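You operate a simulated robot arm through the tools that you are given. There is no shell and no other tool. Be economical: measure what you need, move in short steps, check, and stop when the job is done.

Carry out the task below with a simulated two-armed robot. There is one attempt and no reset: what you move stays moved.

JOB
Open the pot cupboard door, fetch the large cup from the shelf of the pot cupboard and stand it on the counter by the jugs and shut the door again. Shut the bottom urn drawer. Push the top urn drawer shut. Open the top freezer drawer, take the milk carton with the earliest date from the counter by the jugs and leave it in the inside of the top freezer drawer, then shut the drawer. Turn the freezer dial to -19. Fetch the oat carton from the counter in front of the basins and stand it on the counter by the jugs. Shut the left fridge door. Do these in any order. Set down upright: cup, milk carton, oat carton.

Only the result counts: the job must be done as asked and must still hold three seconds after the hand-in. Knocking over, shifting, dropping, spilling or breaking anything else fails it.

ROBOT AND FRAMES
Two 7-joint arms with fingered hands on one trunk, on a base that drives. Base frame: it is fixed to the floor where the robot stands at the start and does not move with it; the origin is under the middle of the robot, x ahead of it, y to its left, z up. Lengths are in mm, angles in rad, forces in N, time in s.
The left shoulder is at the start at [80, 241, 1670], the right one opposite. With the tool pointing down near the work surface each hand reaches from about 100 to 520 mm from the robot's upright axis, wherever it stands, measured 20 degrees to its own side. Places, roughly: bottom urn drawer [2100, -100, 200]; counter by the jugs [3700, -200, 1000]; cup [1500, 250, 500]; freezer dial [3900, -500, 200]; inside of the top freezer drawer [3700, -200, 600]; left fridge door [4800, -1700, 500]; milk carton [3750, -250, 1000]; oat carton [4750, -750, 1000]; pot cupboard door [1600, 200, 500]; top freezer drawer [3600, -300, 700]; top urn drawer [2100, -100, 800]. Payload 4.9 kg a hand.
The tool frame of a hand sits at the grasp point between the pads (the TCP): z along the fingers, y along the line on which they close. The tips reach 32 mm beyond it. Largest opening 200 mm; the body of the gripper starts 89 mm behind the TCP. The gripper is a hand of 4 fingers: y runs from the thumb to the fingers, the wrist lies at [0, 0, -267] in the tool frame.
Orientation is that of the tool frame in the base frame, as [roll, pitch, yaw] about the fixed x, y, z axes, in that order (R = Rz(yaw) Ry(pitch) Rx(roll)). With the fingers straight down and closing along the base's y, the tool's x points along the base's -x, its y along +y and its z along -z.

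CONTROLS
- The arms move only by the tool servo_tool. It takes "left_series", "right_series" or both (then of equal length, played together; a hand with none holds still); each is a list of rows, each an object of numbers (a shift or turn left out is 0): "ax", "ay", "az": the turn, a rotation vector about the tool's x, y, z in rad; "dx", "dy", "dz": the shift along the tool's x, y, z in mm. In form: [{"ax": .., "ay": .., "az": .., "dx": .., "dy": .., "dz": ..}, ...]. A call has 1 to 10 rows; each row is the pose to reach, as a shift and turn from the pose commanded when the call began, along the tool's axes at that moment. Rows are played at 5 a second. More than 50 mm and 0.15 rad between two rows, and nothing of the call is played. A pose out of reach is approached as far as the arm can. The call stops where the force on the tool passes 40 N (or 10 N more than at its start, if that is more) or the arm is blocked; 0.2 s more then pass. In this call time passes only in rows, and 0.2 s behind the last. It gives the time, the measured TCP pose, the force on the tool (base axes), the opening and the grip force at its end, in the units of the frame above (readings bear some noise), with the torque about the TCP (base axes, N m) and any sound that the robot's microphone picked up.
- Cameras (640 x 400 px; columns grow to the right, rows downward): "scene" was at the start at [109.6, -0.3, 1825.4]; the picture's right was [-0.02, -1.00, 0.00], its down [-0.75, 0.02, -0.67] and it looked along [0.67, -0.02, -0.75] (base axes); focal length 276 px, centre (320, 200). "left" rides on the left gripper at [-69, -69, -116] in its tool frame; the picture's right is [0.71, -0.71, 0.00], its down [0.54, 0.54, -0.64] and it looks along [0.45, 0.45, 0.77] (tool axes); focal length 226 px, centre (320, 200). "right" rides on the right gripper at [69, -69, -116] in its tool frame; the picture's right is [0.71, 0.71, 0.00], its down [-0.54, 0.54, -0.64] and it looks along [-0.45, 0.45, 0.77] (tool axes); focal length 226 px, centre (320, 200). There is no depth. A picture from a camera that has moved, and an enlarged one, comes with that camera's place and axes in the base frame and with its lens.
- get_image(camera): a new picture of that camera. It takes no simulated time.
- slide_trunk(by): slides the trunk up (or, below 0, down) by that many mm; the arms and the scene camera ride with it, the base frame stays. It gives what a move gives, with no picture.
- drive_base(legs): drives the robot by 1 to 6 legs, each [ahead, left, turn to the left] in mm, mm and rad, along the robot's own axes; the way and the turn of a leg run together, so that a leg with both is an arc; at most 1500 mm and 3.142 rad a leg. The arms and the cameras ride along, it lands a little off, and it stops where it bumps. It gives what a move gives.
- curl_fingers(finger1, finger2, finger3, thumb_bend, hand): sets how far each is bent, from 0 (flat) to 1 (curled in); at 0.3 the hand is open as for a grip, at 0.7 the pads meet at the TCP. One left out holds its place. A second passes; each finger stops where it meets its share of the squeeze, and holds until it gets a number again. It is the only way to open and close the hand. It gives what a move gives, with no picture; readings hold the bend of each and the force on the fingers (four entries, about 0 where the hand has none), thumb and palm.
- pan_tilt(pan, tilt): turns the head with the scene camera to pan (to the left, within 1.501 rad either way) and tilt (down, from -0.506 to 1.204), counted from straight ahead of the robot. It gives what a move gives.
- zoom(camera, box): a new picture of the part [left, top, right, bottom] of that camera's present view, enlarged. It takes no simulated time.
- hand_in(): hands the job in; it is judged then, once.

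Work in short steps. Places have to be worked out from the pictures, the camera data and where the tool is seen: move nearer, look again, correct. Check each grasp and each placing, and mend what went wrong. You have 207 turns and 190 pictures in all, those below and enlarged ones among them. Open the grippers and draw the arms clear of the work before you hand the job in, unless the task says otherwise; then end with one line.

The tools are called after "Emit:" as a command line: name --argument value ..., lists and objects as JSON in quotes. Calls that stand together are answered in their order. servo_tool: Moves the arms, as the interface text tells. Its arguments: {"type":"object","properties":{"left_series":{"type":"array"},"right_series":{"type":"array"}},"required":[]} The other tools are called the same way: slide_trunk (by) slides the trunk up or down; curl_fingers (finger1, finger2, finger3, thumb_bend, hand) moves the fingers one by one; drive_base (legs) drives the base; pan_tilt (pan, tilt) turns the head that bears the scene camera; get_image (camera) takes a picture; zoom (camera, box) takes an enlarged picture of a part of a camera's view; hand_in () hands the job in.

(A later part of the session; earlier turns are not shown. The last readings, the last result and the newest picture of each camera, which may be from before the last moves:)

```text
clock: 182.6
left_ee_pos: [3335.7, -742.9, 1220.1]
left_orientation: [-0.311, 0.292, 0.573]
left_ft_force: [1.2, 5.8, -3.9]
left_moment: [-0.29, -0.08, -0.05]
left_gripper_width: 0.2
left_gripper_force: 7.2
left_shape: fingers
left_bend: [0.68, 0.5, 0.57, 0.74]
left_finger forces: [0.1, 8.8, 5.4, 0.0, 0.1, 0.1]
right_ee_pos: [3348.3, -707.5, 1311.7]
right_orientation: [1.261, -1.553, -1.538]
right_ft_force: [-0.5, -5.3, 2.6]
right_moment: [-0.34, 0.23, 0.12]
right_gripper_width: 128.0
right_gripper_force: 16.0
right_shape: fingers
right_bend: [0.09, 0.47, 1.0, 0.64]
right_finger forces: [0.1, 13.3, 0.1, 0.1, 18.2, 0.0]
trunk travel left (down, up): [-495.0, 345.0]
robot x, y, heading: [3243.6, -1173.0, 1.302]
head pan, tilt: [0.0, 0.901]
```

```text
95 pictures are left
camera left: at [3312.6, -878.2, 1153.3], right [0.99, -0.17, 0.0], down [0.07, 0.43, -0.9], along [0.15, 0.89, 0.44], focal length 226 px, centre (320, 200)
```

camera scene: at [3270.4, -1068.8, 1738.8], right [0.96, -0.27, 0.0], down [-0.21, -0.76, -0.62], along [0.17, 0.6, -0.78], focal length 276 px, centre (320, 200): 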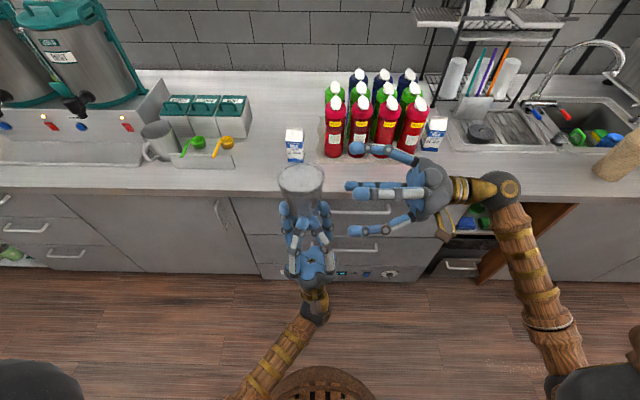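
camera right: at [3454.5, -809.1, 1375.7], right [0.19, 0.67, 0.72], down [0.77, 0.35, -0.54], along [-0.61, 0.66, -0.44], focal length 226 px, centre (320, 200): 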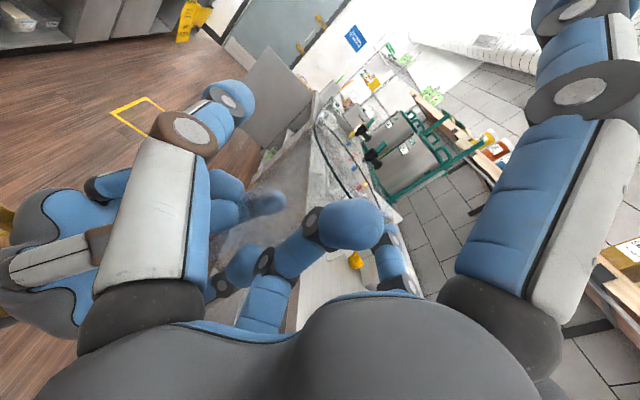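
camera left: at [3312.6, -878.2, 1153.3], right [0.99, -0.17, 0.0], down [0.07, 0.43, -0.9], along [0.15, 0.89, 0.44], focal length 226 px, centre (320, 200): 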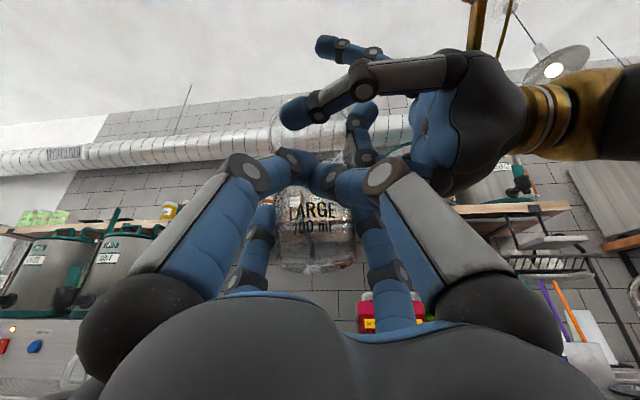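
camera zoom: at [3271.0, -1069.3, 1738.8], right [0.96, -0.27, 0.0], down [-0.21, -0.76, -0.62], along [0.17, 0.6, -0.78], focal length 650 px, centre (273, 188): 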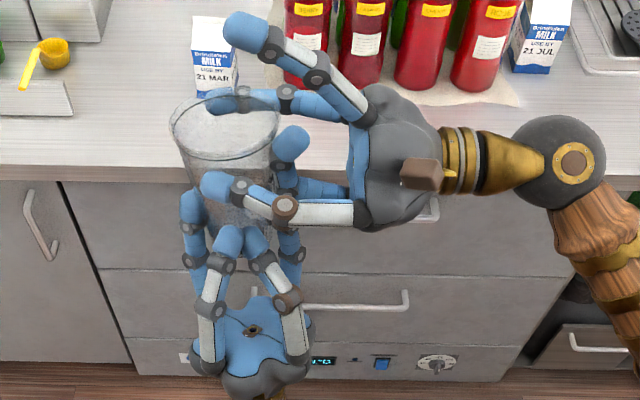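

Right pinch holds 13/18 N near the rim. I open the left hand.

Emit:
curl_fingers --hand "left" --finger1 0.4 --finger2 0.35 --finger3 0.35 --thumb_bend 0.4

Emit:
get_image --camera "left"

Emit:
zoom --camera "scene" --box '[220, 120, 460, 290]'

```text
clock: 183.6
left_ee_pos: [3336.1, -743.9, 1221.5]
left_orientation: [-0.308, 0.291, 0.571]
left_ft_force: [-0.5, 0.1, -0.7]
left_moment: [-0.01, 0.02, -0.03]
left_gripper_width: 105.4
left_gripper_force: 0.0
left_shape: fingers
left_bend: [0.4, 0.35, 0.35, 0.4]
left_finger forces: [0.0, 0.1, 0.0, 0.0, 0.1, 0.0]
right_ee_pos: [3348.0, -706.8, 1311.2]
right_orientation: [1.277, -1.552, -1.554]
right_ft_force: [-0.7, 0.9, -0.6]
right_moment: [-0.03, 0.01, 0.01]
right_gripper_width: 127.4
right_gripper_force: 15.3
right_shape: fingers
right_bend: [0.09, 0.45, 1.0, 0.66]
right_finger forces: [0.0, 15.0, 0.0, 0.1, 15.2, 0.1]
trunk travel left (down, up): [-495.0, 345.0]
robot x, y, heading: [3239.3, -1168.0, 1.299]
head pan, tilt: [0.0, 0.901]
```

```text
94 pictures are left
camera left: at [3312.7, -878.4, 1153.4], right [0.99, -0.17, 0.0], down [0.07, 0.43, -0.9], along [0.15, 0.89, 0.44], focal length 226 px, centre (320, 200)
```

left: 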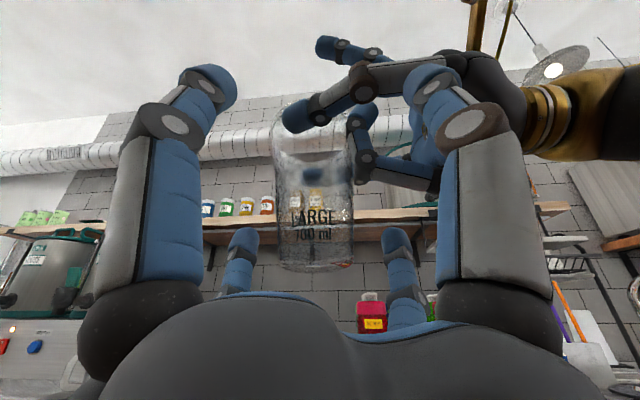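

```text
2.35 times, centred on (340, 205) of scene
camera zoom: at [3271.1, -1069.4, 1738.8], right [0.96, -0.27, 0.0], down [-0.21, -0.76, -0.62], along [0.17, 0.6, -0.78], focal length 650 px, centre (273, 188)
```

zoom: 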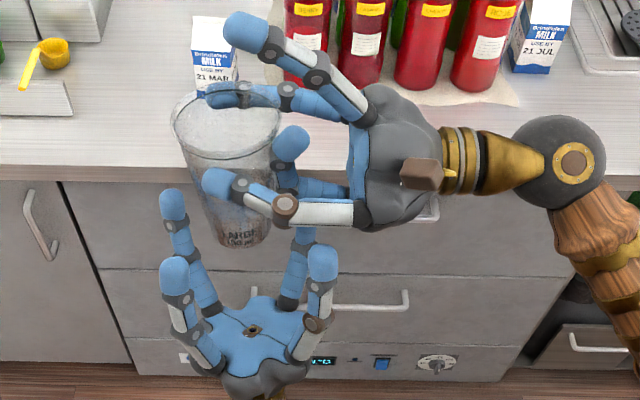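

The cup hangs from the right hand, nearly upright. I withdraw the left hand downward/back, clear of the cup.

Emit:
servo_tool --left_series '[{"dz": -25}, {"dz": -50}, {"dz": -80}, {"dz": -110}, {"dz": -140}, {"dz": -165}]'

Emit:
drive_base --legs '[[200, 0, 0], [0, -150, 0]]'

Emit:
get_image --camera "scene"

```text
clock: 185.0
left_ee_pos: [3326.9, -811.0, 1070.1]
left_orientation: [-0.307, 0.29, 0.573]
left_ft_force: [-1.1, 0.5, -0.1]
left_moment: [0.01, -0.02, 0.04]
left_gripper_width: 105.2
left_gripper_force: 0.0
left_shape: fingers
left_bend: [0.4, 0.35, 0.35, 0.4]
left_finger forces: [0.0, 0.1, 0.0, 0.1, 0.0, 0.1]
right_ee_pos: [3347.6, -706.4, 1310.1]
right_orientation: [1.274, -1.553, -1.554]
right_ft_force: [0.9, -0.5, 0.6]
right_moment: [-0.01, 0.03, 0.05]
right_gripper_width: 127.4
right_gripper_force: 14.8
right_shape: fingers
right_bend: [0.09, 0.45, 1.0, 0.66]
right_finger forces: [0.0, 15.0, 0.1, 0.0, 15.3, 0.1]
trunk travel left (down, up): [-495.0, 345.0]
robot x, y, heading: [3242.6, -1170.7, 1.299]
head pan, tilt: [0.0, 0.901]
```

```text
clock: 187.6
left_ee_pos: [3521.0, -655.5, 1071.4]
left_orientation: [-0.309, 0.29, 0.573]
left_ft_force: [0.0, 0.8, -0.5]
left_moment: [-0.03, 0.02, -0.03]
left_gripper_width: 105.1
left_gripper_force: 0.0
left_shape: fingers
left_bend: [0.4, 0.35, 0.35, 0.4]
left_finger forces: [0.1, 0.0, 0.0, 0.1, 0.0, 0.0]
right_ee_pos: [3541.8, -552.8, 1309.7]
right_orientation: [1.356, -1.553, -1.632]
right_ft_force: [-0.6, -0.7, 0.1]
right_moment: [0.03, -0.01, 0.0]
right_gripper_width: 127.3
right_gripper_force: 15.6
right_shape: fingers
right_bend: [0.09, 0.45, 1.0, 0.66]
right_finger forces: [0.0, 15.0, 0.0, 0.0, 15.2, 0.0]
trunk travel left (down, up): [-495.0, 345.0]
robot x, y, heading: [3433.9, -1018.7, 1.3]
head pan, tilt: [0.0, 0.901]
```

```text
92 pictures are left
camera scene: at [3463.8, -914.7, 1738.9], right [0.96, -0.27, 0.0], down [-0.21, -0.76, -0.62], along [0.17, 0.6, -0.78], focal length 276 px, centre (320, 200)
```

scene: 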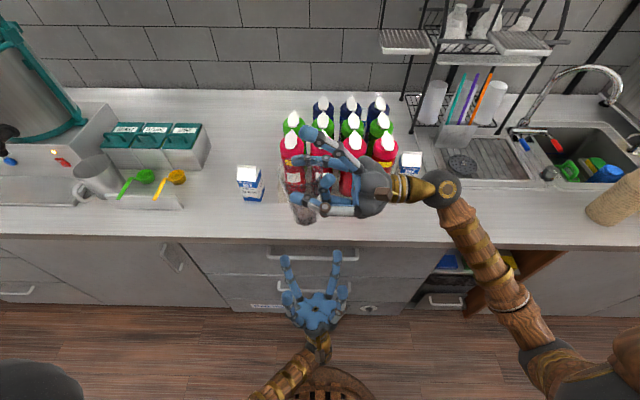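

I move ahead 120 with the base and 75 with the arm so the cup is over the front strip, then lower the trunk 240.

Emit:
drive_base --legs '[[120, 0, -0.015]]'

Emit:
servo_tool --right_series '[{"dy": 15}, {"dy": 30}, {"dy": 45}, {"dy": 60}, {"dy": 75}]'

Emit:
slide_trunk --by -235

Emit:
get_image --camera "scene"

Emit:
get_image --camera "right"

```text
clock: 188.8
left_ee_pos: [3558.2, -544.4, 1070.2]
left_orientation: [-0.306, 0.292, 0.558]
left_ft_force: [0.0, 0.2, -0.2]
left_moment: [-0.03, 0.03, 0.0]
left_gripper_width: 105.1
left_gripper_force: 0.0
left_shape: fingers
left_bend: [0.4, 0.35, 0.35, 0.4]
left_finger forces: [0.0, 0.0, 0.0, 0.1, 0.0, 0.0]
right_ee_pos: [3580.9, -442.3, 1311.2]
right_orientation: [1.281, -1.552, -1.574]
right_ft_force: [0.5, -0.3, 0.1]
right_moment: [0.03, -0.01, -0.02]
right_gripper_width: 127.2
right_gripper_force: 14.6
right_shape: fingers
right_bend: [0.09, 0.45, 1.0, 0.66]
right_finger forces: [0.0, 15.1, 0.1, 0.1, 15.2, 0.0]
trunk travel left (down, up): [-495.0, 345.0]
robot x, y, heading: [3469.8, -905.8, 1.282]
head pan, tilt: [0.0, 0.901]
```

```text
clock: 190.0
left_ee_pos: [3558.1, -544.7, 1069.9]
left_orientation: [-0.305, 0.291, 0.559]
left_ft_force: [0.1, 0.3, -0.7]
left_moment: [0.0, 0.01, 0.01]
left_gripper_width: 105.2
left_gripper_force: 0.1
left_shape: fingers
left_bend: [0.4, 0.35, 0.35, 0.4]
left_finger forces: [0.1, 0.1, 0.0, 0.1, 0.0, 0.0]
right_ee_pos: [3596.6, -431.3, 1291.7]
right_orientation: [1.273, -1.551, -1.565]
right_ft_force: [0.2, -1.1, 0.0]
right_moment: [-0.02, 0.01, 0.0]
right_gripper_width: 127.2
right_gripper_force: 15.3
right_shape: fingers
right_bend: [0.09, 0.45, 1.0, 0.66]
right_finger forces: [0.0, 15.1, 0.0, 0.0, 15.3, 0.0]
right hand out of reach, approached as far as the arm can: row 1, 2, 3, 4, 5
trunk travel left (down, up): [-495.0, 345.0]
robot x, y, heading: [3470.2, -905.8, 1.289]
head pan, tilt: [0.0, 0.901]
```

```text
clock: 192.5
left_ee_pos: [3558.7, -546.7, 835.0]
left_orientation: [-0.306, 0.29, 0.559]
left_ft_force: [-6.0, -20.3, 5.7]
left_moment: [0.36, -0.04, 0.15]
left_gripper_width: 105.4
left_gripper_force: 11.0
left_shape: fingers
left_bend: [0.4, 0.39, 0.49, 0.4]
left_finger forces: [0.0, 10.6, 11.8, 0.0, 0.0, 0.0]
right_ee_pos: [3595.3, -432.4, 1057.2]
right_orientation: [1.291, -1.548, -1.583]
right_ft_force: [-0.5, -1.9, 7.1]
right_moment: [0.16, 0.13, 0.03]
right_gripper_width: 126.5
right_gripper_force: 15.3
right_shape: fingers
right_bend: [0.09, 0.46, 1.0, 0.67]
right_finger forces: [0.0, 12.0, 7.0, 0.1, 12.2, 0.0]
trunk travel left (down, up): [-260.0, 580.0]
robot x, y, heading: [3473.4, -904.6, 1.287]
head pan, tilt: [0.0, 0.901]
```

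```text
91 pictures are left
camera scene: at [3499.4, -805.9, 1504.0], right [0.96, -0.28, 0.0], down [-0.22, -0.75, -0.62], along [0.18, 0.6, -0.78], focal length 276 px, centre (320, 200)
```

scene: 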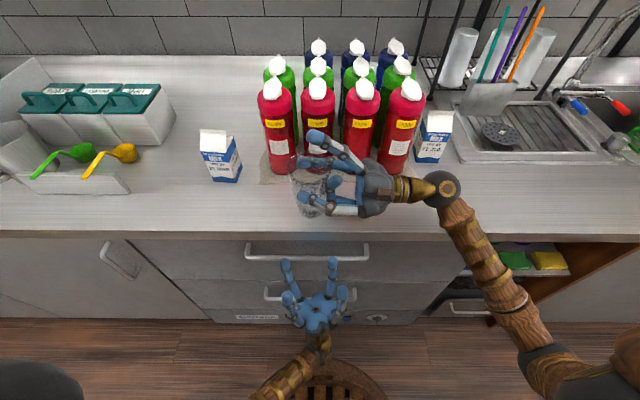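

```text
90 pictures are left
camera right: at [3687.9, -533.2, 1123.4], right [0.2, 0.66, 0.72], down [0.77, 0.34, -0.53], along [-0.6, 0.66, -0.44], focal length 226 px, centre (320, 200)
```

right: 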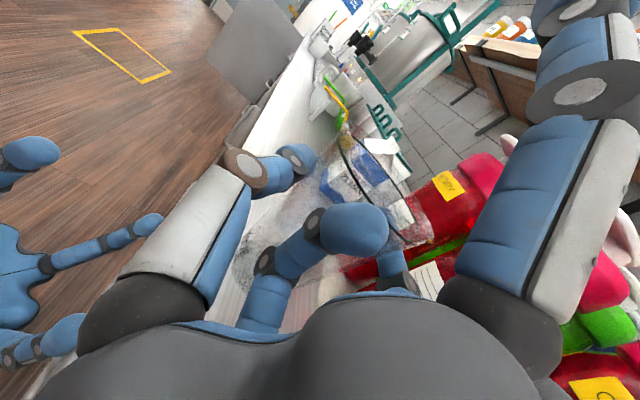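

Left fingers touch the drawer front; the right hand feels ~7 N upward. I retract the left hand and zoom on the cup.

Emit:
servo_tool --left_series '[{"dx": -20, "dy": -20, "dz": -12}, {"dx": -45, "dy": -45, "dz": -28}, {"dx": -70, "dy": -70, "dz": -43}]'

Emit:
zoom --camera "scene" --box '[240, 110, 440, 260]'

```text
clock: 193.3
left_ee_pos: [3541.4, -650.3, 838.3]
left_orientation: [-0.306, 0.292, 0.558]
left_ft_force: [0.1, 0.8, -1.1]
left_moment: [-0.02, -0.02, 0.01]
left_gripper_width: 105.1
left_gripper_force: 0.0
left_shape: fingers
left_bend: [0.4, 0.35, 0.35, 0.4]
left_finger forces: [0.1, 0.0, 0.1, 0.1, 0.1, 0.1]
right_ee_pos: [3595.9, -431.5, 1057.3]
right_orientation: [1.305, -1.552, -1.597]
right_ft_force: [-2.4, -2.5, 8.1]
right_moment: [0.18, 0.12, 0.03]
right_gripper_width: 126.7
right_gripper_force: 14.8
right_shape: fingers
right_bend: [0.09, 0.47, 1.0, 0.67]
right_finger forces: [0.1, 11.5, 5.2, 0.1, 13.1, 0.1]
trunk travel left (down, up): [-260.0, 580.0]
robot x, y, heading: [3473.5, -903.4, 1.284]
head pan, tilt: [0.0, 0.901]
```

```text
2.67 times, centred on (340, 185) of scene
camera zoom: at [3499.6, -803.6, 1503.9], right [0.96, -0.28, 0.0], down [-0.22, -0.75, -0.62], along [0.18, 0.6, -0.78], focal length 736 px, centre (267, 240)
```

zoom: 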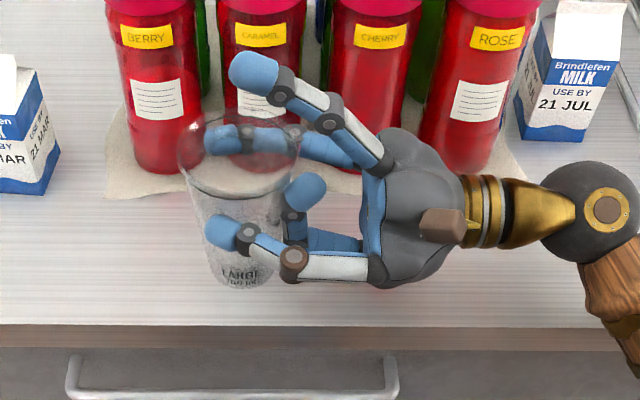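

The cup base seems to be on the counter. I lower in 2 mm steps to confirm by force.

Emit:
servo_tool --right_series '[{"dx": -2}, {"dx": -4}]'

Emit:
zoom --camera "scene" --box '[270, 130, 370, 230]'

```text
clock: 193.9
left_ee_pos: [3540.5, -649.5, 838.2]
left_orientation: [-0.306, 0.291, 0.56]
left_ft_force: [-0.2, -1.2, -0.3]
left_moment: [0.01, -0.02, 0.02]
left_gripper_width: 105.2
left_gripper_force: 0.1
left_shape: fingers
left_bend: [0.4, 0.35, 0.35, 0.4]
left_finger forces: [0.1, 0.0, 0.0, 0.0, 0.1, 0.0]
right_ee_pos: [3597.7, -431.1, 1052.9]
right_orientation: [1.265, -1.552, -1.557]
right_ft_force: [-2.3, -1.0, 13.3]
right_moment: [0.33, 0.13, 0.07]
right_gripper_width: 126.7
right_gripper_force: 14.1
right_shape: fingers
right_bend: [0.09, 0.47, 1.0, 0.67]
right_finger forces: [0.0, 11.7, 5.2, 0.0, 11.9, 0.0]
trunk travel left (down, up): [-260.0, 580.0]
robot x, y, heading: [3469.1, -906.4, 1.286]
head pan, tilt: [0.0, 0.901]
```

```text
4.00 times, centred on (320, 180) of scene
camera zoom: at [3499.7, -803.5, 1504.0], right [0.96, -0.28, 0.0], down [-0.22, -0.75, -0.62], along [0.18, 0.6, -0.78], focal length 1104 px, centre (320, 280)
```

zoom: 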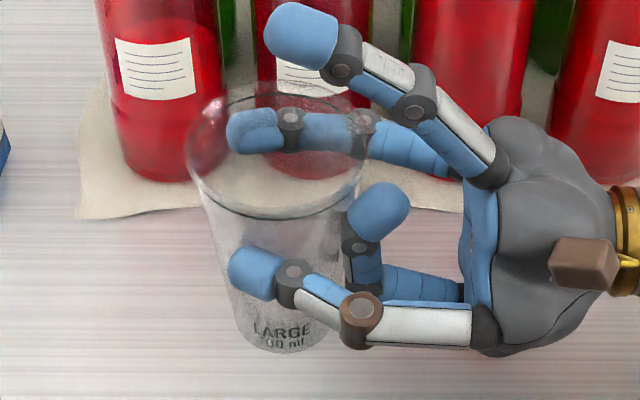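

Force rises with 4 mm more: the base is on the counter. I release the pinch with small openings.

Emit:
curl_fingers --hand "right" --finger2 0.42 --thumb_bend 0.58 --finger1 0.1

Emit:
zoom --camera "scene" --box '[270, 130, 370, 230]'

```text
clock: 194.9
left_ee_pos: [3541.4, -649.7, 838.3]
left_orientation: [-0.305, 0.292, 0.559]
left_ft_force: [-0.1, -0.1, -0.3]
left_moment: [-0.02, -0.02, 0.03]
left_gripper_width: 105.4
left_gripper_force: 0.0
left_shape: fingers
left_bend: [0.4, 0.35, 0.35, 0.4]
left_finger forces: [0.1, 0.1, 0.1, 0.0, 0.1, 0.1]
right_ee_pos: [3597.3, -431.3, 1052.8]
right_orientation: [1.271, -1.552, -1.561]
right_ft_force: [0.1, -0.6, 0.2]
right_moment: [0.0, 0.02, -0.03]
right_gripper_width: 132.4
right_gripper_force: 0.1
right_shape: fingers
right_bend: [0.09, 0.42, 1.0, 0.57]
right_finger forces: [0.1, 0.0, 0.1, 0.0, 0.0, 0.0]
trunk travel left (down, up): [-260.0, 580.0]
robot x, y, heading: [3471.4, -902.6, 1.293]
head pan, tilt: [0.0, 0.901]
```

```text
4.00 times, centred on (320, 180) of scene
camera zoom: at [3500.1, -802.6, 1503.8], right [0.96, -0.28, 0.0], down [-0.22, -0.75, -0.62], along [0.17, 0.6, -0.78], focal length 1104 px, centre (320, 280)
```

zoom: 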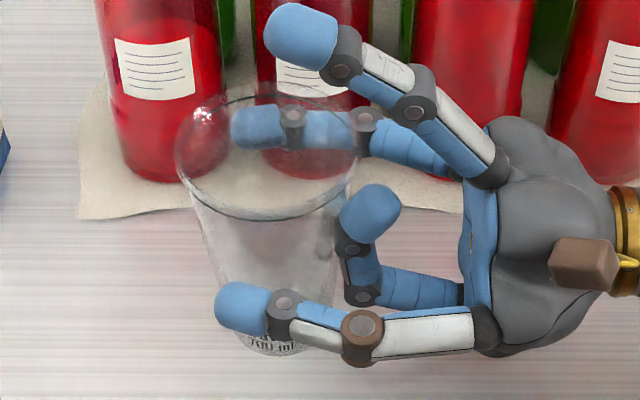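

The cup stands on its own. I open a bit more and withdraw the right hand straight to the right, away from the jugs.

Emit:
curl_fingers --hand "right" --finger2 0.4 --thumb_bend 0.45

Emit:
servo_tool --right_series '[{"dz": -20}, {"dz": -45}, {"dz": -75}, {"dz": -110}, {"dz": -145}, {"dz": -180}]'

Emit:
get_image --camera "scene"

```text
clock: 195.9
left_ee_pos: [3541.7, -648.3, 837.5]
left_orientation: [-0.307, 0.292, 0.558]
left_ft_force: [-0.6, -0.3, 0.3]
left_moment: [-0.02, 0.03, -0.01]
left_gripper_width: 105.0
left_gripper_force: 0.2
left_shape: fingers
left_bend: [0.4, 0.35, 0.35, 0.4]
left_finger forces: [0.1, 0.0, 0.0, 0.1, 0.1, 0.0]
right_ee_pos: [3596.5, -431.1, 1052.9]
right_orientation: [1.265, -1.552, -1.557]
right_ft_force: [0.4, 0.2, -0.3]
right_moment: [0.01, 0.0, 0.0]
right_gripper_width: 144.2
right_gripper_force: 0.0
right_shape: fingers
right_bend: [0.09, 0.4, 1.0, 0.45]
right_finger forces: [0.0, 0.0, 0.1, 0.0, 0.1, 0.0]
trunk travel left (down, up): [-260.0, 580.0]
robot x, y, heading: [3467.7, -904.2, 1.286]
head pan, tilt: [0.0, 0.901]
```

```text
clock: 197.3
left_ee_pos: [3541.8, -648.6, 838.4]
left_orientation: [-0.307, 0.291, 0.559]
left_ft_force: [0.5, -0.5, -0.6]
left_moment: [-0.01, -0.06, -0.01]
left_gripper_width: 105.2
left_gripper_force: 0.0
left_shape: fingers
left_bend: [0.4, 0.35, 0.35, 0.4]
left_finger forces: [0.0, 0.0, 0.0, 0.0, 0.0, 0.0]
right_ee_pos: [3769.8, -484.2, 1050.9]
right_orientation: [1.231, -1.552, -1.52]
right_ft_force: [1.1, 0.9, -0.9]
right_moment: [0.01, 0.0, 0.02]
right_gripper_width: 144.1
right_gripper_force: 0.0
right_shape: fingers
right_bend: [0.09, 0.4, 1.0, 0.45]
right_finger forces: [0.0, 0.0, 0.1, 0.0, 0.0, 0.1]
trunk travel left (down, up): [-260.0, 580.0]
robot x, y, heading: [3468.1, -907.0, 1.284]
head pan, tilt: [0.0, 0.901]
```

```text
86 pictures are left
camera scene: at [3501.1, -802.9, 1503.8], right [0.96, -0.28, 0.0], down [-0.22, -0.75, -0.62], along [0.17, 0.6, -0.78], focal length 276 px, centre (320, 200)
```

scene: 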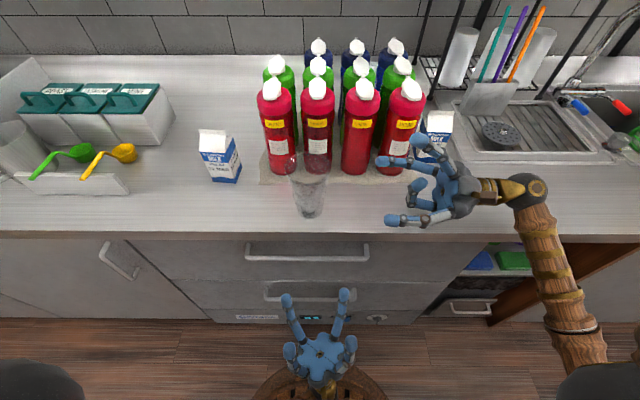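

The cup is placed. Next the milk: I'll use the left hand (pitched 45° down) for the 21 MAR carton and the right hand for the drawer. I back off, then rotate the left hand from up to forward.

Emit:
drive_base --legs '[[-240, 0, 0]]'

Emit:
servo_tool --left_series '[{"ax": -0.1, "ay": 0.1}, {"ax": -0.2, "ay": 0.2}, {"ax": -0.3, "ay": 0.3, "dx": 5, "dy": 5, "dz": 10}, {"ax": -0.4, "ay": 0.4, "dx": 10, "dy": 10, "dz": 30}, {"ax": -0.5, "ay": 0.5, "dx": 15, "dy": 15, "dz": 50}, {"ax": -0.6, "ay": 0.6, "dx": 20, "dy": 20, "dz": 70}, {"ax": -0.7, "ay": 0.7, "dx": 25, "dy": 25, "dz": 90}, {"ax": -0.8, "ay": 0.8, "dx": 30, "dy": 30, "dz": 110}, {"ax": -0.9, "ay": 0.9, "dx": 35, "dy": 35, "dz": 130}, {"ax": -1.0, "ay": 1.0, "dx": 40, "dy": 40, "dz": 150}]'

Emit:
get_image --camera "scene"

```text
clock: 199.0
left_ee_pos: [3471.8, -877.7, 837.7]
left_orientation: [-0.308, 0.291, 0.564]
left_ft_force: [0.3, -0.2, 0.1]
left_moment: [-0.01, 0.02, 0.02]
left_gripper_width: 105.2
left_gripper_force: 0.1
left_shape: fingers
left_bend: [0.4, 0.35, 0.35, 0.4]
left_finger forces: [0.1, 0.1, 0.0, 0.0, 0.0, 0.1]
right_ee_pos: [3699.5, -712.7, 1052.9]
right_orientation: [1.268, -1.552, -1.552]
right_ft_force: [0.4, 0.6, 0.4]
right_moment: [0.02, 0.02, 0.0]
right_gripper_width: 144.1
right_gripper_force: 0.2
right_shape: fingers
right_bend: [0.09, 0.4, 1.0, 0.45]
right_finger forces: [0.1, 0.0, 0.1, 0.1, 0.1, 0.1]
trunk travel left (down, up): [-260.0, 580.0]
robot x, y, heading: [3404.9, -1135.6, 1.289]
head pan, tilt: [0.0, 0.901]
```

```text
clock: 200.7
left_ee_pos: [3407.2, -741.8, 890.8]
left_orientation: [-1.172, 0.863, 0.247]
left_ft_force: [0.5, 0.6, -1.0]
left_moment: [-0.03, -0.01, 0.02]
left_gripper_width: 105.2
left_gripper_force: 0.0
left_shape: fingers
left_bend: [0.4, 0.35, 0.35, 0.4]
left_finger forces: [0.1, 0.0, 0.0, 0.1, 0.1, 0.0]
right_ee_pos: [3688.0, -704.8, 1053.1]
right_orientation: [2.278, -1.556, -2.565]
right_ft_force: [0.0, 0.3, -0.4]
right_moment: [-0.01, -0.03, -0.06]
right_gripper_width: 144.2
right_gripper_force: 0.0
right_shape: fingers
right_bend: [0.09, 0.4, 1.0, 0.45]
right_finger forces: [0.1, 0.0, 0.0, 0.1, 0.1, 0.0]
trunk travel left (down, up): [-260.0, 580.0]
robot x, y, heading: [3403.5, -1138.9, 1.289]
head pan, tilt: [0.0, 0.901]
stopped in row 8 (left hand): the arm was blocked; the commanded pose is now the measured one
```

```text
85 pictures are left
camera scene: at [3414.3, -1020.1, 1505.8], right [0.96, -0.28, 0.02], down [-0.21, -0.76, -0.62], along [0.18, 0.59, -0.79], focal length 276 px, centre (320, 200)
```

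scene: 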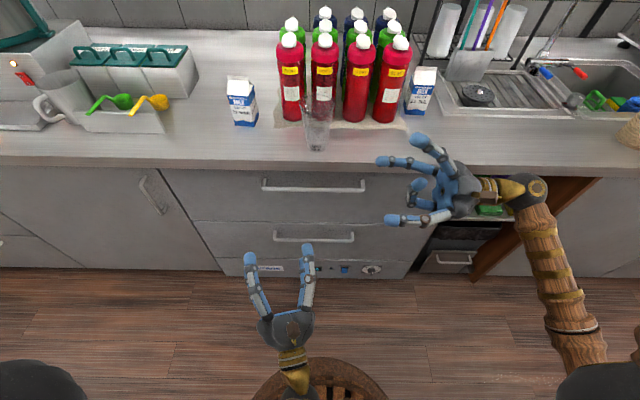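

The arm was limited near the body. I swing the left hand out, up and further down-pitched, heading to a tool-down pose; also raise the trunk by 60.

Emit:
servo_tool --left_series '[{"ax": -0.08, "ay": 0.102, "dx": -16, "dz": 12}, {"ax": -0.161, "ay": 0.204, "dx": -32, "dz": 24}, {"ax": -0.241, "ay": 0.306, "dx": -48, "dz": 36}, {"ax": -0.322, "ay": 0.408, "dx": -64, "dz": 48}, {"ax": -0.402, "ay": 0.51, "dx": -80, "dz": 60}, {"ax": -0.483, "ay": 0.612, "dx": -96, "dz": 72}, {"ax": -0.563, "ay": 0.714, "dx": -112, "dz": 84}, {"ax": -0.644, "ay": 0.816, "dx": -128, "dz": 96}, {"ax": -0.724, "ay": 0.918, "dx": -144, "dz": 108}, {"ax": -0.805, "ay": 1.02, "dx": -161, "dz": 120}]'

Emit:
slide_trunk --by 60

```text
clock: 201.3
left_ee_pos: [3290.4, -687.7, 903.4]
left_orientation: [-1.525, 1.102, 0.094]
left_ft_force: [1.2, -0.6, -1.4]
left_moment: [0.05, 0.0, 0.02]
left_gripper_width: 105.1
left_gripper_force: 0.1
left_shape: fingers
left_bend: [0.4, 0.35, 0.35, 0.4]
left_finger forces: [0.0, 0.0, 0.1, 0.0, 0.0, 0.1]
right_ee_pos: [3686.2, -708.1, 1054.7]
right_orientation: [2.202, -1.55, -2.491]
right_ft_force: [-0.6, -0.7, 0.3]
right_moment: [0.01, 0.02, -0.03]
right_gripper_width: 144.1
right_gripper_force: 0.1
right_shape: fingers
right_bend: [0.09, 0.4, 1.0, 0.45]
right_finger forces: [0.0, 0.1, 0.0, 0.0, 0.1, 0.0]
trunk travel left (down, up): [-260.0, 580.0]
robot x, y, heading: [3404.6, -1135.0, 1.289]
head pan, tilt: [0.0, 0.901]
stopped in row 3 (left hand): the arm was blocked; the commanded pose is now the measured one
```

```text
clock: 202.3
left_ee_pos: [3287.8, -687.8, 961.5]
left_orientation: [-1.535, 1.1, 0.092]
left_ft_force: [-0.1, -0.6, -1.0]
left_moment: [-0.01, -0.02, 0.0]
left_gripper_width: 105.1
left_gripper_force: 0.0
left_shape: fingers
left_bend: [0.4, 0.35, 0.35, 0.4]
left_finger forces: [0.1, 0.0, 0.1, 0.1, 0.1, 0.0]
right_ee_pos: [3685.0, -706.6, 1114.6]
right_orientation: [2.223, -1.551, -2.509]
right_ft_force: [-0.4, -0.8, 0.9]
right_moment: [-0.03, -0.01, -0.02]
right_gripper_width: 144.0
right_gripper_force: 0.1
right_shape: fingers
right_bend: [0.09, 0.4, 1.0, 0.45]
right_finger forces: [0.1, 0.1, 0.0, 0.0, 0.0, 0.0]
trunk travel left (down, up): [-320.0, 520.0]
robot x, y, heading: [3400.3, -1135.6, 1.289]
head pan, tilt: [0.0, 0.901]
```

Self-blocked again, but the hand is now level and out to the left. I first extend it forward/up, then pitch it down.

Emit:
servo_tool --left_series '[{"dx": -9, "dy": -16, "dz": 28}, {"dx": -18, "dy": -32, "dz": 57}, {"dx": -27, "dy": -48, "dz": 85}, {"dx": -36, "dy": -64, "dz": 113}, {"dx": -46, "dy": -80, "dz": 142}, {"dx": -46, "dy": -80, "dz": 142, "ax": -0.063, "ay": 0.125}, {"dx": -46, "dy": -80, "dz": 142, "ax": -0.127, "ay": 0.25}, {"dx": -46, "dy": -80, "dz": 142, "ax": -0.19, "ay": 0.374}, {"dx": -46, "dy": -80, "dz": 142, "ax": -0.254, "ay": 0.5}, {"dx": -46, "dy": -80, "dz": 142, "ax": -0.318, "ay": 0.624}]'

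Emit:
get_image --camera "scene"

```text
clock: 202.9
left_ee_pos: [3325.6, -671.4, 970.5]
left_orientation: [-1.548, 1.222, -0.104]
left_ft_force: [0.5, 0.5, 0.5]
left_moment: [-0.05, 0.0, -0.01]
left_gripper_width: 105.1
left_gripper_force: 0.0
left_shape: fingers
left_bend: [0.4, 0.35, 0.35, 0.4]
left_finger forces: [0.0, 0.0, 0.0, 0.0, 0.0, 0.0]
right_ee_pos: [3683.4, -714.7, 1117.5]
right_orientation: [2.018, -1.542, -2.307]
right_ft_force: [-0.5, 0.0, 0.4]
right_moment: [-0.02, -0.03, 0.01]
right_gripper_width: 144.1
right_gripper_force: 0.0
right_shape: fingers
right_bend: [0.09, 0.4, 1.0, 0.45]
right_finger forces: [0.0, 0.1, 0.1, 0.0, 0.1, 0.0]
trunk travel left (down, up): [-320.0, 520.0]
robot x, y, heading: [3401.6, -1140.1, 1.294]
head pan, tilt: [0.0, 0.901]
stopped in row 3 (left hand): the arm was blocked; the commanded pose is now the measured one
```

```text
84 pictures are left
camera scene: at [3406.7, -1035.0, 1564.9], right [0.96, -0.28, 0.02], down [-0.21, -0.75, -0.63], along [0.19, 0.6, -0.78], focal length 276 px, centre (320, 200)
```

scene: 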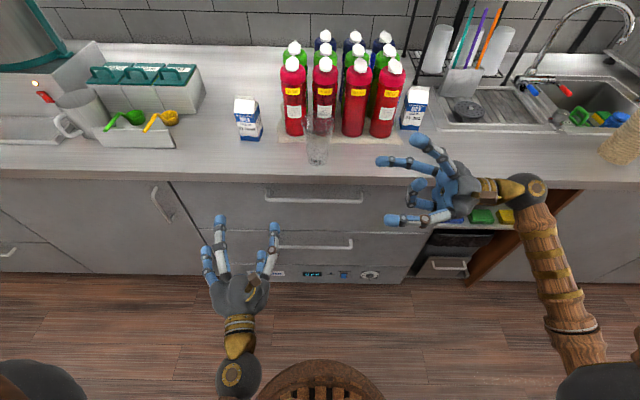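

The elbow is probably touching the station behind me. I drive forward 170 to free it and repeat the motion.

Emit:
drive_base --legs '[[170, 0, 0]]'

Emit:
servo_tool --left_series '[{"dz": 15, "dx": -15, "dy": -10}, {"dz": 30, "dx": -40, "dy": -25}, {"dz": 30, "dx": -75, "dy": -40}, {"dz": 30, "dx": -110, "dy": -55}, {"dz": 30, "dx": -110, "dy": -55, "ax": -0.05, "ay": 0.125}, {"dz": 30, "dx": -110, "dy": -55, "ax": -0.1, "ay": 0.25}, {"dz": 30, "dx": -110, "dy": -55, "ax": -0.15, "ay": 0.374}, {"dz": 30, "dx": -110, "dy": -55, "ax": -0.2, "ay": 0.5}, {"dz": 30, "dx": -110, "dy": -55, "ax": -0.25, "ay": 0.624}, {"dz": 30, "dx": -110, "dy": -55, "ax": -0.3, "ay": 0.748}]'

Emit:
get_image --camera "left"

```text
clock: 204.4
left_ee_pos: [3372.0, -506.5, 971.0]
left_orientation: [-1.545, 1.218, -0.099]
left_ft_force: [-0.6, -0.1, -0.1]
left_moment: [-0.01, 0.0, 0.0]
left_gripper_width: 105.2
left_gripper_force: 0.0
left_shape: fingers
left_bend: [0.4, 0.35, 0.35, 0.4]
left_finger forces: [0.0, 0.0, 0.0, 0.1, 0.1, 0.0]
right_ee_pos: [3728.3, -551.0, 1118.6]
right_orientation: [2.058, -1.545, -2.346]
right_ft_force: [-0.1, -0.1, 0.4]
right_moment: [0.02, -0.01, 0.0]
right_gripper_width: 144.1
right_gripper_force: 0.0
right_shape: fingers
right_bend: [0.09, 0.4, 1.0, 0.45]
right_finger forces: [0.1, 0.1, 0.0, 0.0, 0.1, 0.0]
trunk travel left (down, up): [-320.0, 520.0]
robot x, y, heading: [3451.6, -975.8, 1.294]
head pan, tilt: [0.0, 0.901]
```

```text
clock: 205.5
left_ee_pos: [3442.7, -465.0, 1041.5]
left_orientation: [-1.629, 1.238, -0.174]
left_ft_force: [-9.9, -31.6, 7.5]
left_moment: [-3.22, 1.01, -0.49]
left_gripper_width: 105.4
left_gripper_force: 16.3
left_shape: fingers
left_bend: [0.4, 0.35, 0.32, 0.4]
left_finger forces: [0.0, 0.1, 32.9, 0.0, 0.1, 0.0]
left hand out of reach, approached as far as the arm can: row 3, 4, 5
right_ee_pos: [3745.9, -553.4, 1113.0]
right_orientation: [1.201, -1.549, -1.485]
right_ft_force: [-0.5, -0.3, -1.1]
right_moment: [0.0, -0.01, 0.03]
right_gripper_width: 143.9
right_gripper_force: 0.0
right_shape: fingers
right_bend: [0.09, 0.4, 1.0, 0.45]
right_finger forces: [0.0, 0.0, 0.0, 0.0, 0.0, 0.1]
trunk travel left (down, up): [-320.0, 520.0]
robot x, y, heading: [3452.2, -967.8, 1.29]
head pan, tilt: [0.0, 0.901]
stopped in row 5 (left hand): the force on the tool passed its limit at 44 N (the readings are from after the stop); the commanded pose is now the measured one
```

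```text
83 pictures are left
camera left: at [3470.9, -583.6, 1129.7], right [0.89, -0.11, -0.44], down [-0.41, -0.61, -0.68], along [-0.19, 0.78, -0.59], focal length 226 px, centre (320, 200)
```

left: 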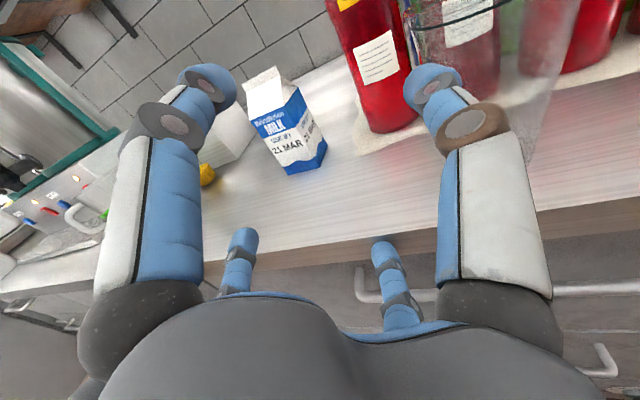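

The hand needs to be lower relative to the shoulder before pitching down. I back off 120 and shift left 130 (away from the cup), raise the trunk, then lower the hand and pitch.

Emit:
drive_base --legs '[[-120, 0, 0], [0, 130, 0]]'

Emit:
slide_trunk --by 260

Emit:
servo_tool --left_series '[{"dx": 38, "dy": 13}, {"dx": 76, "dy": 26}, {"dx": 114, "dy": 40}, {"dx": 152, "dy": 53}, {"dx": 190, "dy": 66}]'

Emit:
get_image --camera "scene"

```text
clock: 207.6
left_ee_pos: [3281.2, -537.9, 1038.8]
left_orientation: [-1.635, 1.235, -0.177]
left_ft_force: [-0.1, 0.1, 0.4]
left_moment: [-0.03, -0.04, -0.02]
left_gripper_width: 105.4
left_gripper_force: 0.1
left_shape: fingers
left_bend: [0.4, 0.35, 0.35, 0.4]
left_finger forces: [0.0, 0.0, 0.0, 0.0, 0.1, 0.0]
right_ee_pos: [3585.6, -627.5, 1111.8]
right_orientation: [1.244, -1.552, -1.525]
right_ft_force: [-0.2, 0.9, 0.9]
right_moment: [-0.01, -0.01, 0.0]
right_gripper_width: 144.2
right_gripper_force: 0.1
right_shape: fingers
right_bend: [0.09, 0.4, 1.0, 0.45]
right_finger forces: [0.1, 0.1, 0.0, 0.0, 0.0, 0.0]
trunk travel left (down, up): [-320.0, 520.0]
robot x, y, heading: [3286.6, -1050.4, 1.297]
head pan, tilt: [0.0, 0.901]
```

```text
clock: 210.3
left_ee_pos: [3282.6, -539.1, 1299.6]
left_orientation: [-1.633, 1.237, -0.175]
left_ft_force: [-0.4, -0.1, -0.8]
left_moment: [0.01, 0.03, 0.0]
left_gripper_width: 105.3
left_gripper_force: 0.1
left_shape: fingers
left_bend: [0.4, 0.35, 0.35, 0.4]
left_finger forces: [0.0, 0.1, 0.0, 0.0, 0.0, 0.0]
right_ee_pos: [3585.4, -627.5, 1370.5]
right_orientation: [1.265, -1.551, -1.547]
right_ft_force: [-0.8, -0.4, 0.1]
right_moment: [0.02, 0.01, -0.02]
right_gripper_width: 143.9
right_gripper_force: 0.0
right_shape: fingers
right_bend: [0.09, 0.4, 1.0, 0.45]
right_finger forces: [0.1, 0.0, 0.0, 0.1, 0.0, 0.1]
trunk travel left (down, up): [-580.0, 260.0]
robot x, y, heading: [3292.0, -1053.5, 1.292]
head pan, tilt: [0.0, 0.901]
```

```text
clock: 211.5
left_ee_pos: [3279.3, -543.9, 1095.1]
left_orientation: [-1.636, 1.234, -0.178]
left_ft_force: [0.4, 0.0, -0.2]
left_moment: [0.01, -0.01, 0.01]
left_gripper_width: 105.3
left_gripper_force: 0.0
left_shape: fingers
left_bend: [0.4, 0.35, 0.35, 0.4]
left_finger forces: [0.1, 0.0, 0.2, 0.0, 0.0, 0.0]
right_ee_pos: [3586.2, -627.9, 1371.0]
right_orientation: [1.293, -1.55, -1.577]
right_ft_force: [-0.1, 0.3, 0.7]
right_moment: [-0.02, -0.02, -0.04]
right_gripper_width: 144.1
right_gripper_force: 0.0
right_shape: fingers
right_bend: [0.09, 0.4, 1.0, 0.45]
right_finger forces: [0.1, 0.1, 0.1, 0.1, 0.0, 0.0]
trunk travel left (down, up): [-580.0, 260.0]
robot x, y, heading: [3289.1, -1049.3, 1.293]
head pan, tilt: [0.0, 0.901]
```

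```text
82 pictures are left
camera scene: at [3319.2, -949.1, 1823.5], right [0.96, -0.27, 0.0], down [-0.21, -0.75, -0.62], along [0.17, 0.6, -0.78], focal length 276 px, centre (320, 200)
```

scene: 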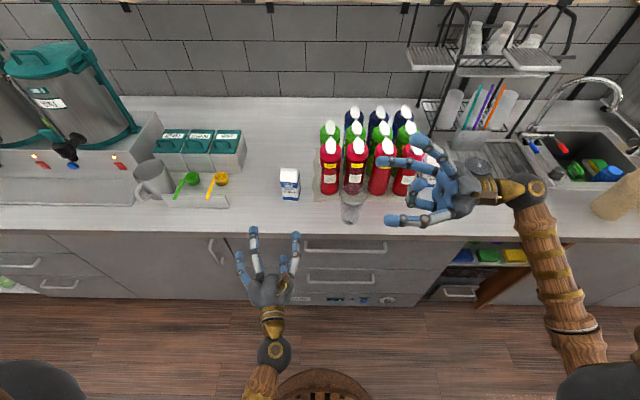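

Clear now. I pitch the left hand down by 1.05 rad.

Emit:
servo_tool --left_series '[{"ax": -0.042, "ay": 0.123}, {"ax": -0.084, "ay": 0.247}, {"ax": -0.126, "ay": 0.37}, {"ax": -0.168, "ay": 0.494}, {"ax": -0.21, "ay": 0.617}, {"ax": -0.252, "ay": 0.741}, {"ax": -0.294, "ay": 0.864}, {"ax": -0.336, "ay": 0.988}, {"ax": -0.36, "ay": 1.06}]'

Emit:
get_image --camera "left"

```text
clock: 212.0
left_ee_pos: [3171.2, -549.4, 1058.1]
left_orientation: [-2.374, 1.289, -0.843]
left_ft_force: [1.1, -0.7, -1.6]
left_moment: [0.2, 0.0, 0.11]
left_gripper_width: 105.3
left_gripper_force: 0.1
left_shape: fingers
left_bend: [0.4, 0.35, 0.35, 0.4]
left_finger forces: [0.1, 0.0, 0.0, 0.1, 0.1, 0.0]
right_ee_pos: [3563.4, -629.3, 1375.7]
right_orientation: [1.919, -1.546, -2.199]
right_ft_force: [0.2, 0.7, -0.1]
right_moment: [0.06, 0.1, 0.09]
right_gripper_width: 144.1
right_gripper_force: 0.1
right_shape: fingers
right_bend: [0.09, 0.4, 1.0, 0.45]
right_finger forces: [0.1, 0.0, 0.0, 0.1, 0.0, 0.0]
trunk travel left (down, up): [-580.0, 260.0]
robot x, y, heading: [3288.6, -1050.5, 1.299]
head pan, tilt: [0.0, 0.901]
stopped in row 2 (left hand): the arm was blocked; the commanded pose is now the measured one
```

```text
81 pictures are left
camera left: at [3217.9, -649.9, 1159.2], right [0.82, -0.16, -0.54], down [-0.47, -0.73, -0.5], along [-0.32, 0.66, -0.68], focal length 226 px, centre (320, 200)
```

left: 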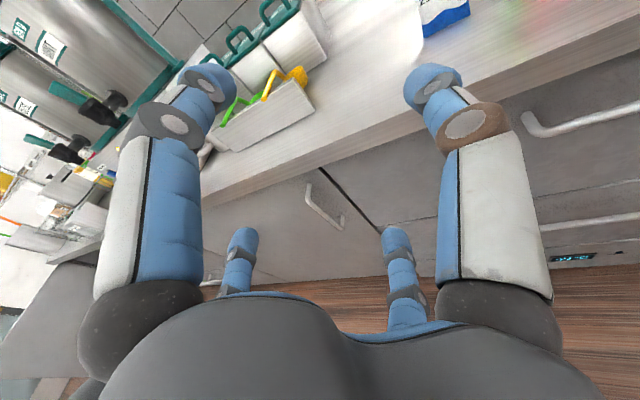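

The left arm's configuration resists pitching. I'll instead use the right hand (tool-down) for the milk and the left (forward) for the drawer. I unwind the right hand: lower it and roll it back.

Emit:
servo_tool --right_series '[{"dx": -30, "dz": -8, "az": -0.148}, {"dx": -60, "dz": -16, "az": -0.296}, {"dx": -90, "dz": -24, "az": -0.444}, {"dx": -120, "dz": -32, "az": -0.592}, {"dx": -150, "dz": -40, "az": -0.74}, {"dx": -180, "dz": -48, "az": -0.888}, {"dx": -210, "dz": -56, "az": -1.036}, {"dx": -240, "dz": -64, "az": -1.184}, {"dx": -270, "dz": -72, "az": -1.332}, {"dx": -300, "dz": -80, "az": -1.48}]'

Emit:
curl_fingers --hand "right" --finger1 0.3 --finger2 0.3 --finger3 0.3 --thumb_bend 0.3

Emit:
servo_tool --right_series '[{"ax": 0.145}, {"ax": 0.29}, {"ax": 0.435}, {"ax": 0.58}, {"ax": 0.725}, {"ax": 0.87}, {"ax": 1.015}, {"ax": 1.16}, {"ax": 1.305}, {"ax": 1.45}]'

Emit:
get_image --camera "scene"

```text
clock: 214.4
left_ee_pos: [3170.6, -583.0, 1058.6]
left_orientation: [-2.381, 1.282, -0.866]
left_ft_force: [0.5, -0.6, 0.2]
left_moment: [-0.04, -0.01, -0.01]
left_gripper_width: 105.8
left_gripper_force: 0.0
left_shape: fingers
left_bend: [0.4, 0.35, 0.35, 0.4]
left_finger forces: [0.1, 0.1, 0.0, 0.1, 0.1, 0.0]
right_ee_pos: [3641.5, -663.1, 1083.1]
right_orientation: [1.579, -0.045, -1.853]
right_ft_force: [0.8, 0.4, 0.1]
right_moment: [0.01, 0.08, -0.02]
right_gripper_width: 144.1
right_gripper_force: 0.0
right_shape: fingers
right_bend: [0.09, 0.4, 1.0, 0.45]
right_finger forces: [0.1, 0.0, 0.0, 0.0, 0.0, 0.0]
trunk travel left (down, up): [-580.0, 260.0]
robot x, y, heading: [3292.5, -1048.5, 1.296]
head pan, tilt: [0.0, 0.901]
stopped in row 10 (right hand): the arm was blocked; the commanded pose is now the measured one
```

```text
clock: 215.6
left_ee_pos: [3176.0, -583.1, 1054.9]
left_orientation: [-2.409, 1.278, -0.902]
left_ft_force: [0.2, 0.0, 0.2]
left_moment: [-0.05, -0.03, 0.02]
left_gripper_width: 105.5
left_gripper_force: 0.0
left_shape: fingers
left_bend: [0.4, 0.35, 0.35, 0.4]
left_finger forces: [0.1, 0.0, 0.0, 0.0, 0.1, 0.1]
right_ee_pos: [3644.2, -659.9, 1083.9]
right_orientation: [1.578, -0.051, -1.851]
right_ft_force: [-0.7, -1.1, -0.2]
right_moment: [0.0, 0.0, 0.0]
right_gripper_width: 140.3
right_gripper_force: 0.1
right_shape: fingers
right_bend: [0.3, 0.3, 0.3, 0.3]
right_finger forces: [0.0, 0.0, 0.0, 0.0, 0.0, 0.0]
trunk travel left (down, up): [-580.0, 260.0]
robot x, y, heading: [3283.5, -1052.4, 1.288]
head pan, tilt: [0.0, 0.901]
stopped (right hand): the arm was blocked; the commanded pose is now the measured one
```

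```text
clock: 218.0
left_ee_pos: [3181.2, -583.3, 1049.6]
left_orientation: [-2.437, 1.269, -0.938]
left_ft_force: [0.5, 1.5, -0.8]
left_moment: [0.06, 0.02, 0.07]
left_gripper_width: 105.4
left_gripper_force: 0.1
left_shape: fingers
left_bend: [0.4, 0.35, 0.35, 0.4]
left_finger forces: [0.0, 0.0, 0.0, 0.0, 0.0, 0.0]
right_ee_pos: [3645.3, -654.8, 1079.8]
right_orientation: [3.028, -0.053, -1.851]
right_ft_force: [0.3, 0.2, 0.0]
right_moment: [-0.1, -0.03, -0.02]
right_gripper_width: 140.5
right_gripper_force: 0.2
right_shape: fingers
right_bend: [0.3, 0.3, 0.3, 0.3]
right_finger forces: [0.1, 0.1, 0.0, 0.1, 0.0, 0.0]
trunk travel left (down, up): [-580.0, 260.0]
robot x, y, heading: [3286.1, -1054.1, 1.294]
head pan, tilt: [0.0, 0.901]
stopped in row 10 (right hand): the arm was blocked; the commanded pose is now the measured one
```

```text
80 pictures are left
camera scene: at [3289.9, -969.4, 1823.6], right [0.96, -0.27, 0.01], down [-0.2, -0.75, -0.63], along [0.18, 0.61, -0.77], focal length 276 px, centre (320, 200)
```

scene: 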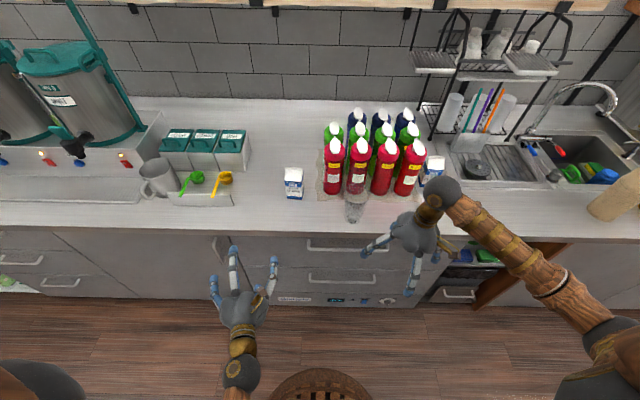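

Right hand is now tool-down. I raise it 80, then shift left so it lines up with the MAR carton, and go 150 nearer.

Emit:
servo_tool --right_series '[{"dz": -40}, {"dz": -80}]'

Emit:
drive_base --legs '[[40, 0, 0], [0, 365, 0], [110, 0, 0]]'

Emit:
get_image --camera "right"

Emit:
get_image --camera "scene"

```text
clock: 218.8
left_ee_pos: [3181.8, -584.7, 1050.1]
left_orientation: [-2.442, 1.271, -0.944]
left_ft_force: [0.5, -0.4, -0.6]
left_moment: [0.06, 0.02, 0.0]
left_gripper_width: 105.8
left_gripper_force: 0.1
left_shape: fingers
left_bend: [0.4, 0.35, 0.35, 0.4]
left_finger forces: [0.0, 0.0, 0.1, 0.0, 0.0, 0.1]
right_ee_pos: [3665.2, -661.9, 1159.1]
right_orientation: [3.027, -0.057, -1.851]
right_ft_force: [0.0, 0.5, -0.1]
right_moment: [0.02, -0.05, 0.01]
right_gripper_width: 140.4
right_gripper_force: 0.0
right_shape: fingers
right_bend: [0.3, 0.3, 0.3, 0.3]
right_finger forces: [0.0, 0.0, 0.0, 0.1, 0.0, 0.1]
right hand out of reach, approached as far as the arm can: row 2
trunk travel left (down, up): [-580.0, 260.0]
robot x, y, heading: [3286.8, -1049.4, 1.292]
head pan, tilt: [0.0, 0.901]
stopped in row 2 (right hand): the arm was blocked; the commanded pose is now the measured one
```

```text
clock: 222.4
left_ee_pos: [2873.3, -340.6, 1053.3]
left_orientation: [-2.429, 1.271, -0.939]
left_ft_force: [-0.3, 0.1, 0.0]
left_moment: [-0.02, 0.03, -0.02]
left_gripper_width: 105.5
left_gripper_force: 0.0
left_shape: fingers
left_bend: [0.4, 0.35, 0.35, 0.4]
left_finger forces: [0.1, 0.0, 0.0, 0.1, 0.0, 0.1]
right_ee_pos: [3356.7, -421.8, 1160.3]
right_orientation: [3.031, -0.055, -1.859]
right_ft_force: [-0.4, 0.5, -0.6]
right_moment: [-0.01, 0.0, 0.0]
right_gripper_width: 140.4
right_gripper_force: 0.0
right_shape: fingers
right_bend: [0.3, 0.3, 0.3, 0.3]
right_finger forces: [0.0, 0.0, 0.1, 0.0, 0.1, 0.1]
trunk travel left (down, up): [-580.0, 260.0]
robot x, y, heading: [2977.1, -806.6, 1.284]
head pan, tilt: [0.0, 0.901]
```

```text
79 pictures are left
camera right: at [3417.2, -504.2, 1271.0], right [-0.87, -0.47, 0.12], down [-0.28, 0.69, 0.67], along [-0.4, 0.55, -0.73], focal length 226 px, centre (320, 200)
```

right: 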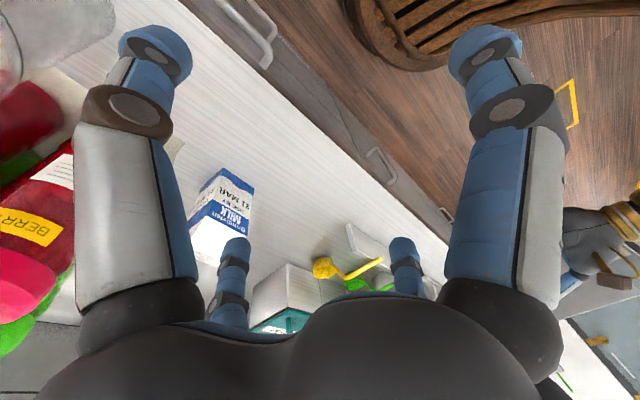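

```text
78 pictures are left
camera scene: at [2980.1, -727.0, 1825.2], right [0.96, -0.28, 0.01], down [-0.21, -0.74, -0.63], along [0.19, 0.61, -0.77], focal length 276 px, centre (320, 200)
```

scene: 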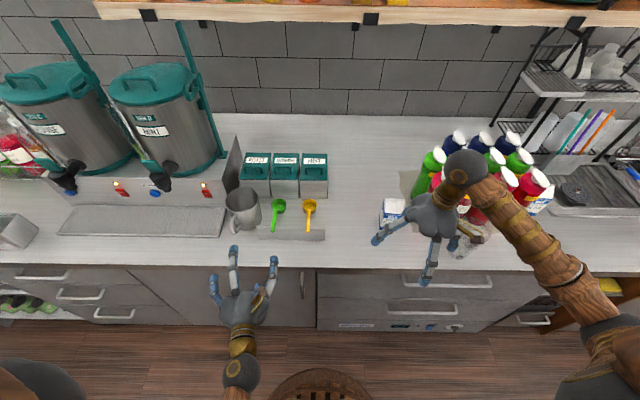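

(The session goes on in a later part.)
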